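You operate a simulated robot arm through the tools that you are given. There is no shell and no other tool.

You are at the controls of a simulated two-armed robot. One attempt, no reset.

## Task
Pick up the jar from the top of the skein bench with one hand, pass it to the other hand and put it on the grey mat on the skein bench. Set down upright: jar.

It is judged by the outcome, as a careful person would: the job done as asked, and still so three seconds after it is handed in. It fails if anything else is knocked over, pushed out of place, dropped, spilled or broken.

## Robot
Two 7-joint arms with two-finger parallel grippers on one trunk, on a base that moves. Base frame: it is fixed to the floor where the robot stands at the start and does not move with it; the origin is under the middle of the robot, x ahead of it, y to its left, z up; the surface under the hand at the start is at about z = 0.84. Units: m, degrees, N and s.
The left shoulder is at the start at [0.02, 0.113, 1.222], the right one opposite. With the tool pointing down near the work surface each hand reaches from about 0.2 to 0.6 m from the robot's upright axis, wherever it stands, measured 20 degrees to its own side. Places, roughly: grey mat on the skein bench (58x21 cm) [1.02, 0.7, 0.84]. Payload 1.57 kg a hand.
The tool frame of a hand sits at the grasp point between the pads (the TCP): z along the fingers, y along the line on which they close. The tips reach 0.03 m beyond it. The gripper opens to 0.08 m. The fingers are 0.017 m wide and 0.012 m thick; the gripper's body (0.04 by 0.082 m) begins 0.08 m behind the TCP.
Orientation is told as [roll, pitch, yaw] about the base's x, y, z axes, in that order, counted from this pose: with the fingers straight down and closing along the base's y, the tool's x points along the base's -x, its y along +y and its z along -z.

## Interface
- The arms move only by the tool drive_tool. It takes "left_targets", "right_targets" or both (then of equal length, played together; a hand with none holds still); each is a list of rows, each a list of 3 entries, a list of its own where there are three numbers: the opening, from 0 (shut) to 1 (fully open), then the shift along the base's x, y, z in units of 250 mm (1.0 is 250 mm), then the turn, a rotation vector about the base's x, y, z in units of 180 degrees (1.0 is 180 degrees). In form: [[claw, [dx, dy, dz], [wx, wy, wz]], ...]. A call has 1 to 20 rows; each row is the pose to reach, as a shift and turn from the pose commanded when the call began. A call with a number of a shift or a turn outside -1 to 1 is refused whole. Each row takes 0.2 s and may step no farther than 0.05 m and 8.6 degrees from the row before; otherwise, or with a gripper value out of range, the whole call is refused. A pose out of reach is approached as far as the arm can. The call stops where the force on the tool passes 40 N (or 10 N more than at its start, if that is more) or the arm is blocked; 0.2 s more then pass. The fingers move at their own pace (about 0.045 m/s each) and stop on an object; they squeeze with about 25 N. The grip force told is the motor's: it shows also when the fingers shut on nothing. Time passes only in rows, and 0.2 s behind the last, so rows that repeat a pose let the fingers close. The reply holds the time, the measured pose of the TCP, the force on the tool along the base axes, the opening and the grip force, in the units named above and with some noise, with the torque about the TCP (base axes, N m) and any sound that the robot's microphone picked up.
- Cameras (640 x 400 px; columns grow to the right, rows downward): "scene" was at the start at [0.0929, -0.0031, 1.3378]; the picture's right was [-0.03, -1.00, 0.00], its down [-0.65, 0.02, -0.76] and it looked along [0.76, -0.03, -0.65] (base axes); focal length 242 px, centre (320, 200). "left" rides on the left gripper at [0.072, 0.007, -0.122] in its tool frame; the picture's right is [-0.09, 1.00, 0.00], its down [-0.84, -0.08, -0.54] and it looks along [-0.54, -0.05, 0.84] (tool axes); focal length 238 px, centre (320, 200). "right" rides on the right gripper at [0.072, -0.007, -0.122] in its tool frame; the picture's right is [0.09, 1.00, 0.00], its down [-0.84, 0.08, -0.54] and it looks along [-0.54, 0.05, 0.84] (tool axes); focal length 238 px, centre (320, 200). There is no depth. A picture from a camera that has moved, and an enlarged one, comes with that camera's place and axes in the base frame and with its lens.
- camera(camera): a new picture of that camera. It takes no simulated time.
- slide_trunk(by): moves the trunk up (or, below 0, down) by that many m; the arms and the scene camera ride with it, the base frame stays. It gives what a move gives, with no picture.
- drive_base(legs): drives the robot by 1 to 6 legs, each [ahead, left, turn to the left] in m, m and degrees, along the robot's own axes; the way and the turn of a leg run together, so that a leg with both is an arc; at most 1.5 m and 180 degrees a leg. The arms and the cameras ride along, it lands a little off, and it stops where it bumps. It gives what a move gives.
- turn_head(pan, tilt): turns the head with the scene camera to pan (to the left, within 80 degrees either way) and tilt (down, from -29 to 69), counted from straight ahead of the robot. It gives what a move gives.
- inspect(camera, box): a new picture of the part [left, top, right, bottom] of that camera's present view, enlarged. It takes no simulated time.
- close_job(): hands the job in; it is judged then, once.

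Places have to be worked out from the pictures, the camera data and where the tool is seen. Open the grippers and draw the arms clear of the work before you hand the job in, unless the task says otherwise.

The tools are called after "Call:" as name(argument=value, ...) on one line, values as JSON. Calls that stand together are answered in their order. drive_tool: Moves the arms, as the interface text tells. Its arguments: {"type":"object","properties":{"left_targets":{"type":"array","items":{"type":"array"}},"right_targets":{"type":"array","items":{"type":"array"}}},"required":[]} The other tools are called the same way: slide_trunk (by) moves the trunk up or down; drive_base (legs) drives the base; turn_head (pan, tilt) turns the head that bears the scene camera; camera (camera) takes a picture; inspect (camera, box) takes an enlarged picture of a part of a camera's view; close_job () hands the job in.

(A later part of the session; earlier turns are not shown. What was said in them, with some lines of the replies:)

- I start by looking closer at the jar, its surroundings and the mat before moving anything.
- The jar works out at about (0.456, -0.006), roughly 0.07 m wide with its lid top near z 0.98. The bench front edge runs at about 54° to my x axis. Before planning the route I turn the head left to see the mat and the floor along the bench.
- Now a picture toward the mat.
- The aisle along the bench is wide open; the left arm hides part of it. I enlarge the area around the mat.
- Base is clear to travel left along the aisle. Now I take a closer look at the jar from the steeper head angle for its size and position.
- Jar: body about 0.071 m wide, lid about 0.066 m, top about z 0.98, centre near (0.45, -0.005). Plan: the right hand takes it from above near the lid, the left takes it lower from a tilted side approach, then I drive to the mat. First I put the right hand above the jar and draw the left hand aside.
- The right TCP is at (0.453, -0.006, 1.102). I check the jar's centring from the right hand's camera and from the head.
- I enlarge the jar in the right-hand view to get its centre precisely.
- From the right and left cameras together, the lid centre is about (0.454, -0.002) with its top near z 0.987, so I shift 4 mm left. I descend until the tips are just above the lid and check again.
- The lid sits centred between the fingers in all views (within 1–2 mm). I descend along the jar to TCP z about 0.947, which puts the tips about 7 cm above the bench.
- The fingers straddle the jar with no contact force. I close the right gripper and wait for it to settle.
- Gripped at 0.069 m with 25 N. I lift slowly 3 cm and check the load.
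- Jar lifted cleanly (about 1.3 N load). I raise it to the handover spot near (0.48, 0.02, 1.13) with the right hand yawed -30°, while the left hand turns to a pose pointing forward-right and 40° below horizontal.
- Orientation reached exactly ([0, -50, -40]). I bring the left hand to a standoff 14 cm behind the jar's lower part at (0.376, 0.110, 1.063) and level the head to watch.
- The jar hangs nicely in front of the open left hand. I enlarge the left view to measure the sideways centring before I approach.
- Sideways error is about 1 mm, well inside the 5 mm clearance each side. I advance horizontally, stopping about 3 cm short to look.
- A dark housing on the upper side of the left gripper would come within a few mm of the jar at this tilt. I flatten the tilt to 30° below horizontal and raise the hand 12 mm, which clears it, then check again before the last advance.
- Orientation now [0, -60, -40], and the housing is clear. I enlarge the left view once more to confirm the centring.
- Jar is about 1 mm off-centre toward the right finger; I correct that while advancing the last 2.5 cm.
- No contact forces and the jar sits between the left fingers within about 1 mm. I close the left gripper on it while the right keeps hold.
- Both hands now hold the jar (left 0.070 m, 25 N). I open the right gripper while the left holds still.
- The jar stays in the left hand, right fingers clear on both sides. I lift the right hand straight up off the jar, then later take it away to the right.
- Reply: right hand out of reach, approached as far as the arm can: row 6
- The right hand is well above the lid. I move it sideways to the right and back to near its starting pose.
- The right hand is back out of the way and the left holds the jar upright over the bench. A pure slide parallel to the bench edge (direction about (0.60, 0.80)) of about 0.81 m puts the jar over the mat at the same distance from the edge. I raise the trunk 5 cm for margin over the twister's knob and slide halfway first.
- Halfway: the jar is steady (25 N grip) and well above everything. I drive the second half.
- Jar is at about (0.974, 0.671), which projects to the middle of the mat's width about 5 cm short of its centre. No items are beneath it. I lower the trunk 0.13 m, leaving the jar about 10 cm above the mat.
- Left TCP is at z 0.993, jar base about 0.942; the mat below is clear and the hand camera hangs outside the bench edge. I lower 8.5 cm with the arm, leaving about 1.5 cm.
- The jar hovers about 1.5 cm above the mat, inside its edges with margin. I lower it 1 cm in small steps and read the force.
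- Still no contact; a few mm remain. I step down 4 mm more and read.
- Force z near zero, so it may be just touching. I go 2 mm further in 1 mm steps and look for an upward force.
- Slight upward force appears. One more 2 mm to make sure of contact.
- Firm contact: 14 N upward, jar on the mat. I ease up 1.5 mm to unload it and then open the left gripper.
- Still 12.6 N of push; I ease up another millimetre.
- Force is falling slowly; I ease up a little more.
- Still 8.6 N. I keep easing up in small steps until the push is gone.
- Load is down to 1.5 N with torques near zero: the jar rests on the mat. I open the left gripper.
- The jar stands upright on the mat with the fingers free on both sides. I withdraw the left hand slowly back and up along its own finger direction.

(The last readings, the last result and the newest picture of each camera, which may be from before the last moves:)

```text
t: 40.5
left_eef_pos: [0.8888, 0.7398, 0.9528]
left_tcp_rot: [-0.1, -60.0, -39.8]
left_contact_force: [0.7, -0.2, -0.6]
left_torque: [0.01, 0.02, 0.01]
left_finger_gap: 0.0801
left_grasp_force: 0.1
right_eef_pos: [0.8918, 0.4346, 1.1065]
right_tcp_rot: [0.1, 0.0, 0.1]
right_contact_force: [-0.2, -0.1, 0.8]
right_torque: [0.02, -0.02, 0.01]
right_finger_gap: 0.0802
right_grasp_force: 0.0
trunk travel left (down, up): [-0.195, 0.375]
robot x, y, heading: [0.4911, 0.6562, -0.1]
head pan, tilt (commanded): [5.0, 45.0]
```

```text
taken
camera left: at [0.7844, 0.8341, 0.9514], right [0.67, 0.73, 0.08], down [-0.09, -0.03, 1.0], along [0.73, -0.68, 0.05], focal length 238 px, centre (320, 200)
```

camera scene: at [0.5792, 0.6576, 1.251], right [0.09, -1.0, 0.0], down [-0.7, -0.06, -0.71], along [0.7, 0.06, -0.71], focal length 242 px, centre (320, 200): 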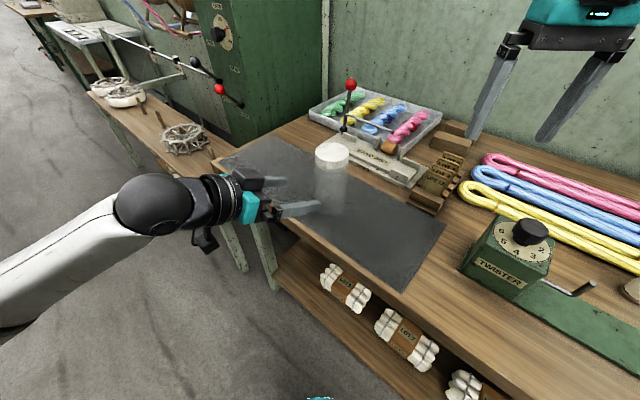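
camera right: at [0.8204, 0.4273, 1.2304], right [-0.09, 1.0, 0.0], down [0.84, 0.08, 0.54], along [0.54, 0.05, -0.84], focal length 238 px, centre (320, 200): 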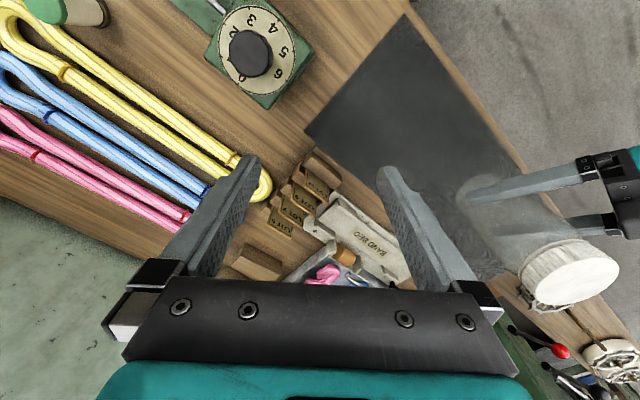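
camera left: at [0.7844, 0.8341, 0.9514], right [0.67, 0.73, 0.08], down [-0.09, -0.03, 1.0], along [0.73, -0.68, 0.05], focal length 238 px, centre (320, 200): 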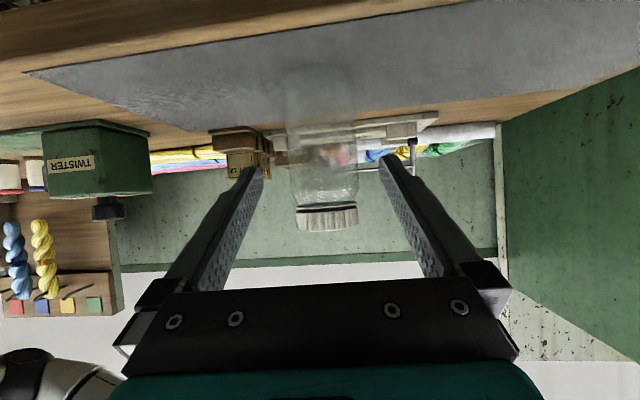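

The jar stands upright and centred across the mat. I draw the left hand further up and away, then raise the trunk a little and back the base off from the bench.

Call:
drive_tool(left_targets=[[1, [-0.06, 0.06, 0.08], [0, 0, 0]], [1, [-0.12, 0.12, 0.16], [0, 0, 0]], [1, [-0.18, 0.18, 0.24], [0, 0, 0]], [1, [-0.22, 0.24, 0.34], [0, 0, 0]], [1, [-0.22, 0.24, 0.34], [0, 0, 0]]])

Call:
slide_trunk(by=0.08)

Call:
drive_base(legs=[[-0.12, 0.09, 0]])

Call:
turn_head(pan=-5, tilt=40)

Call:
camera(camera="scene")

Call:
camera(camera="right")

Call:
camera(camera="left")

```text
t: 41.8
left_eef_pos: [0.8565, 0.8128, 1.0411]
left_tcp_rot: [-0.4, -60.1, -39.5]
left_contact_force: [-0.1, -0.3, 0.4]
left_torque: [0.04, 0.03, 0.0]
left_finger_gap: 0.08
left_grasp_force: 0.1
left hand out of reach, approached as far as the arm can: row 2, 3, 4, 5
right_eef_pos: [0.8914, 0.4346, 1.1069]
right_tcp_rot: [0.0, 0.1, 0.2]
right_contact_force: [0.0, 0.4, -0.2]
right_torque: [-0.02, 0.01, 0.03]
right_finger_gap: 0.08
right_grasp_force: 0.0
trunk travel left (down, up): [-0.195, 0.375]
robot x, y, heading: [0.4909, 0.6545, 0.1]
head pan, tilt (commanded): [5.0, 45.0]
```

```text
t: 42.9
left_eef_pos: [0.8551, 0.8136, 1.121]
left_tcp_rot: [-0.2, -60.0, -39.8]
left_contact_force: [0.3, -0.7, -0.2]
left_torque: [0.02, -0.03, 0.0]
left_finger_gap: 0.0801
left_grasp_force: 0.0
right_eef_pos: [0.8923, 0.435, 1.1871]
right_tcp_rot: [0.0, 0.0, 0.1]
right_contact_force: [0.3, -0.1, -0.5]
right_torque: [0.02, 0.01, -0.04]
right_finger_gap: 0.0798
right_grasp_force: 0.0
trunk travel left (down, up): [-0.275, 0.295]
robot x, y, heading: [0.4913, 0.6542, 0.2]
head pan, tilt (commanded): [5.0, 45.0]
```

```text
t: 44.3
left_eef_pos: [0.7328, 0.9011, 1.1214]
left_tcp_rot: [-0.1, -60.0, -39.6]
left_contact_force: [-0.8, 0.5, 0.2]
left_torque: [0.02, 0.03, 0.0]
left_finger_gap: 0.0801
left_grasp_force: 0.2
right_eef_pos: [0.7714, 0.5227, 1.1865]
right_tcp_rot: [0.0, -0.1, 0.2]
right_contact_force: [-0.3, -0.5, -0.4]
right_torque: [0.0, -0.03, 0.01]
right_finger_gap: 0.0798
right_grasp_force: 0.1
trunk travel left (down, up): [-0.275, 0.295]
robot x, y, heading: [0.3725, 0.7397, 0.1]
head pan, tilt (commanded): [5.0, 45.0]
```

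```text
t: 45.0
left_eef_pos: [0.7352, 0.9026, 1.1215]
left_tcp_rot: [-0.2, -60.0, -39.7]
left_contact_force: [-0.2, -0.3, -0.1]
left_torque: [0.0, -0.02, 0.04]
left_finger_gap: 0.0803
left_grasp_force: 0.1
right_eef_pos: [0.7713, 0.5233, 1.1867]
right_tcp_rot: [0.0, 0.0, 0.2]
right_contact_force: [0.1, 0.3, -0.9]
right_torque: [-0.02, 0.02, 0.0]
right_finger_gap: 0.08
right_grasp_force: 0.0
trunk travel left (down, up): [-0.275, 0.295]
robot x, y, heading: [0.3687, 0.737, 0.2]
head pan, tilt (commanded): [-5.0, 40.0]
```

```text
taken
camera scene: at [0.4629, 0.731, 1.3382], right [-0.08, -1.0, 0.0], down [-0.64, 0.05, -0.77], along [0.76, -0.06, -0.64], focal length 242 px, centre (320, 200)
```

scene: 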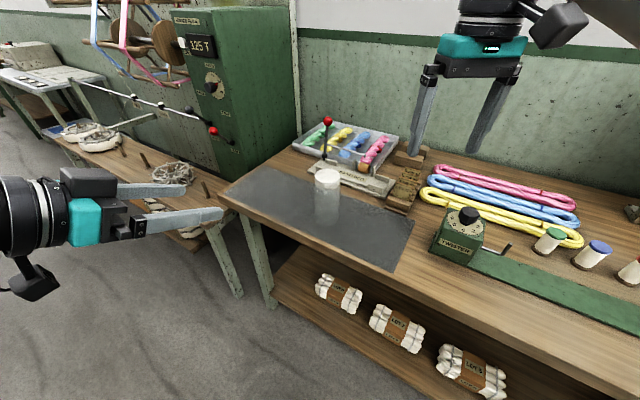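

```text
taken
camera right: at [0.7008, 0.5156, 1.3104], right [-0.1, 1.0, 0.0], down [0.84, 0.08, 0.54], along [0.54, 0.05, -0.84], focal length 238 px, centre (320, 200)
```

right: 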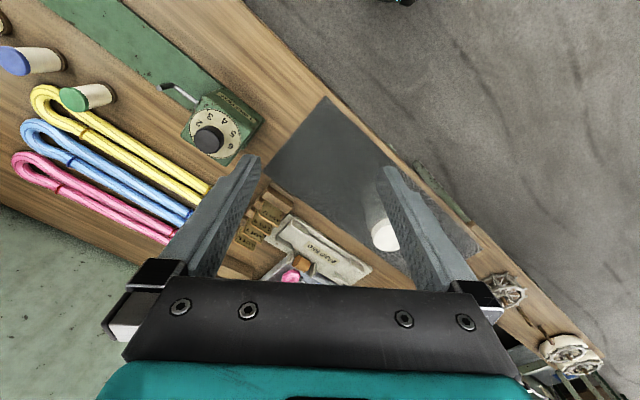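

```text
taken
camera left: at [0.6288, 0.9962, 1.1193], right [0.67, 0.74, 0.08], down [-0.09, -0.03, 1.0], along [0.73, -0.68, 0.05], focal length 238 px, centre (320, 200)
```

left: 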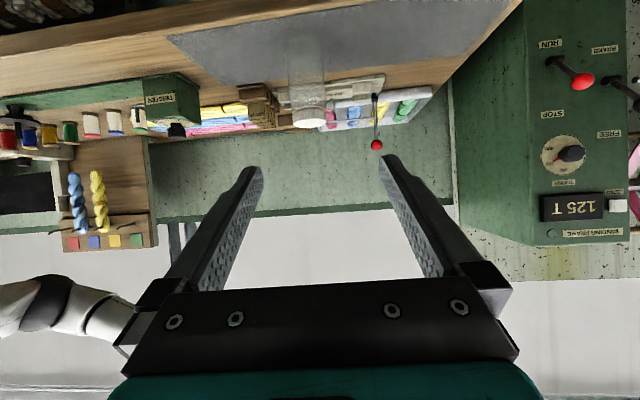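

Both hands are clear and open. I take one last close look at the jar on the mat and the surroundings before handing in.

Call:
inspect(camera="scene", box=[210, 100, 450, 280])

```text
2.22 times, centred on (330, 190) of scene
camera zoom: at [0.4629, 0.731, 1.3382], right [-0.08, -1.0, 0.0], down [-0.64, 0.05, -0.77], along [0.76, -0.06, -0.64], focal length 538 px, centre (298, 222)
```

zoom: 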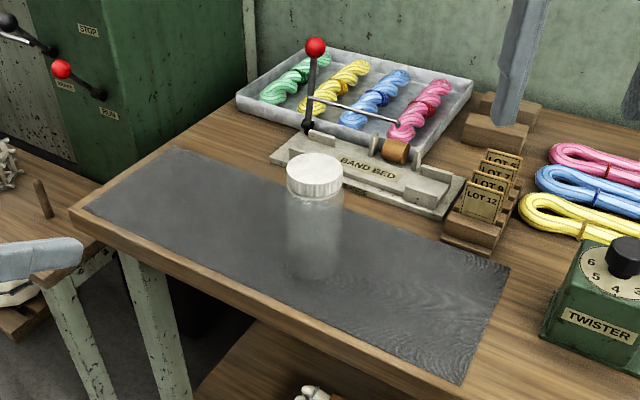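

The jar stands upright well inside the grey mat, nothing else has been disturbed, and both hands are open and clear. I hand the job in.

Call:
close_job()

```text
The job is handed in.
```

The jar is standing upright on the grey mat on the skein bench, and the job is handed in. I don't have the judge's result.

- **Pass:** I picked the jar up from above with the right hand. I then passed it in mid-air to the left, so both hands held it before the right let go.
- **Placement:** After sliding the base along the bench, I lowered the jar with the left hand. It sits in the middle of the mat's width, about 5 cm short of the centre along its length. It touched down with about 14 N of push. I eased that to about 1.5 N before opening the gripper.
- **Surroundings:** In the last pictures nothing else on the bench looks moved or knocked over. Both grippers are open, and I backed the robot away from the bench before handing in.
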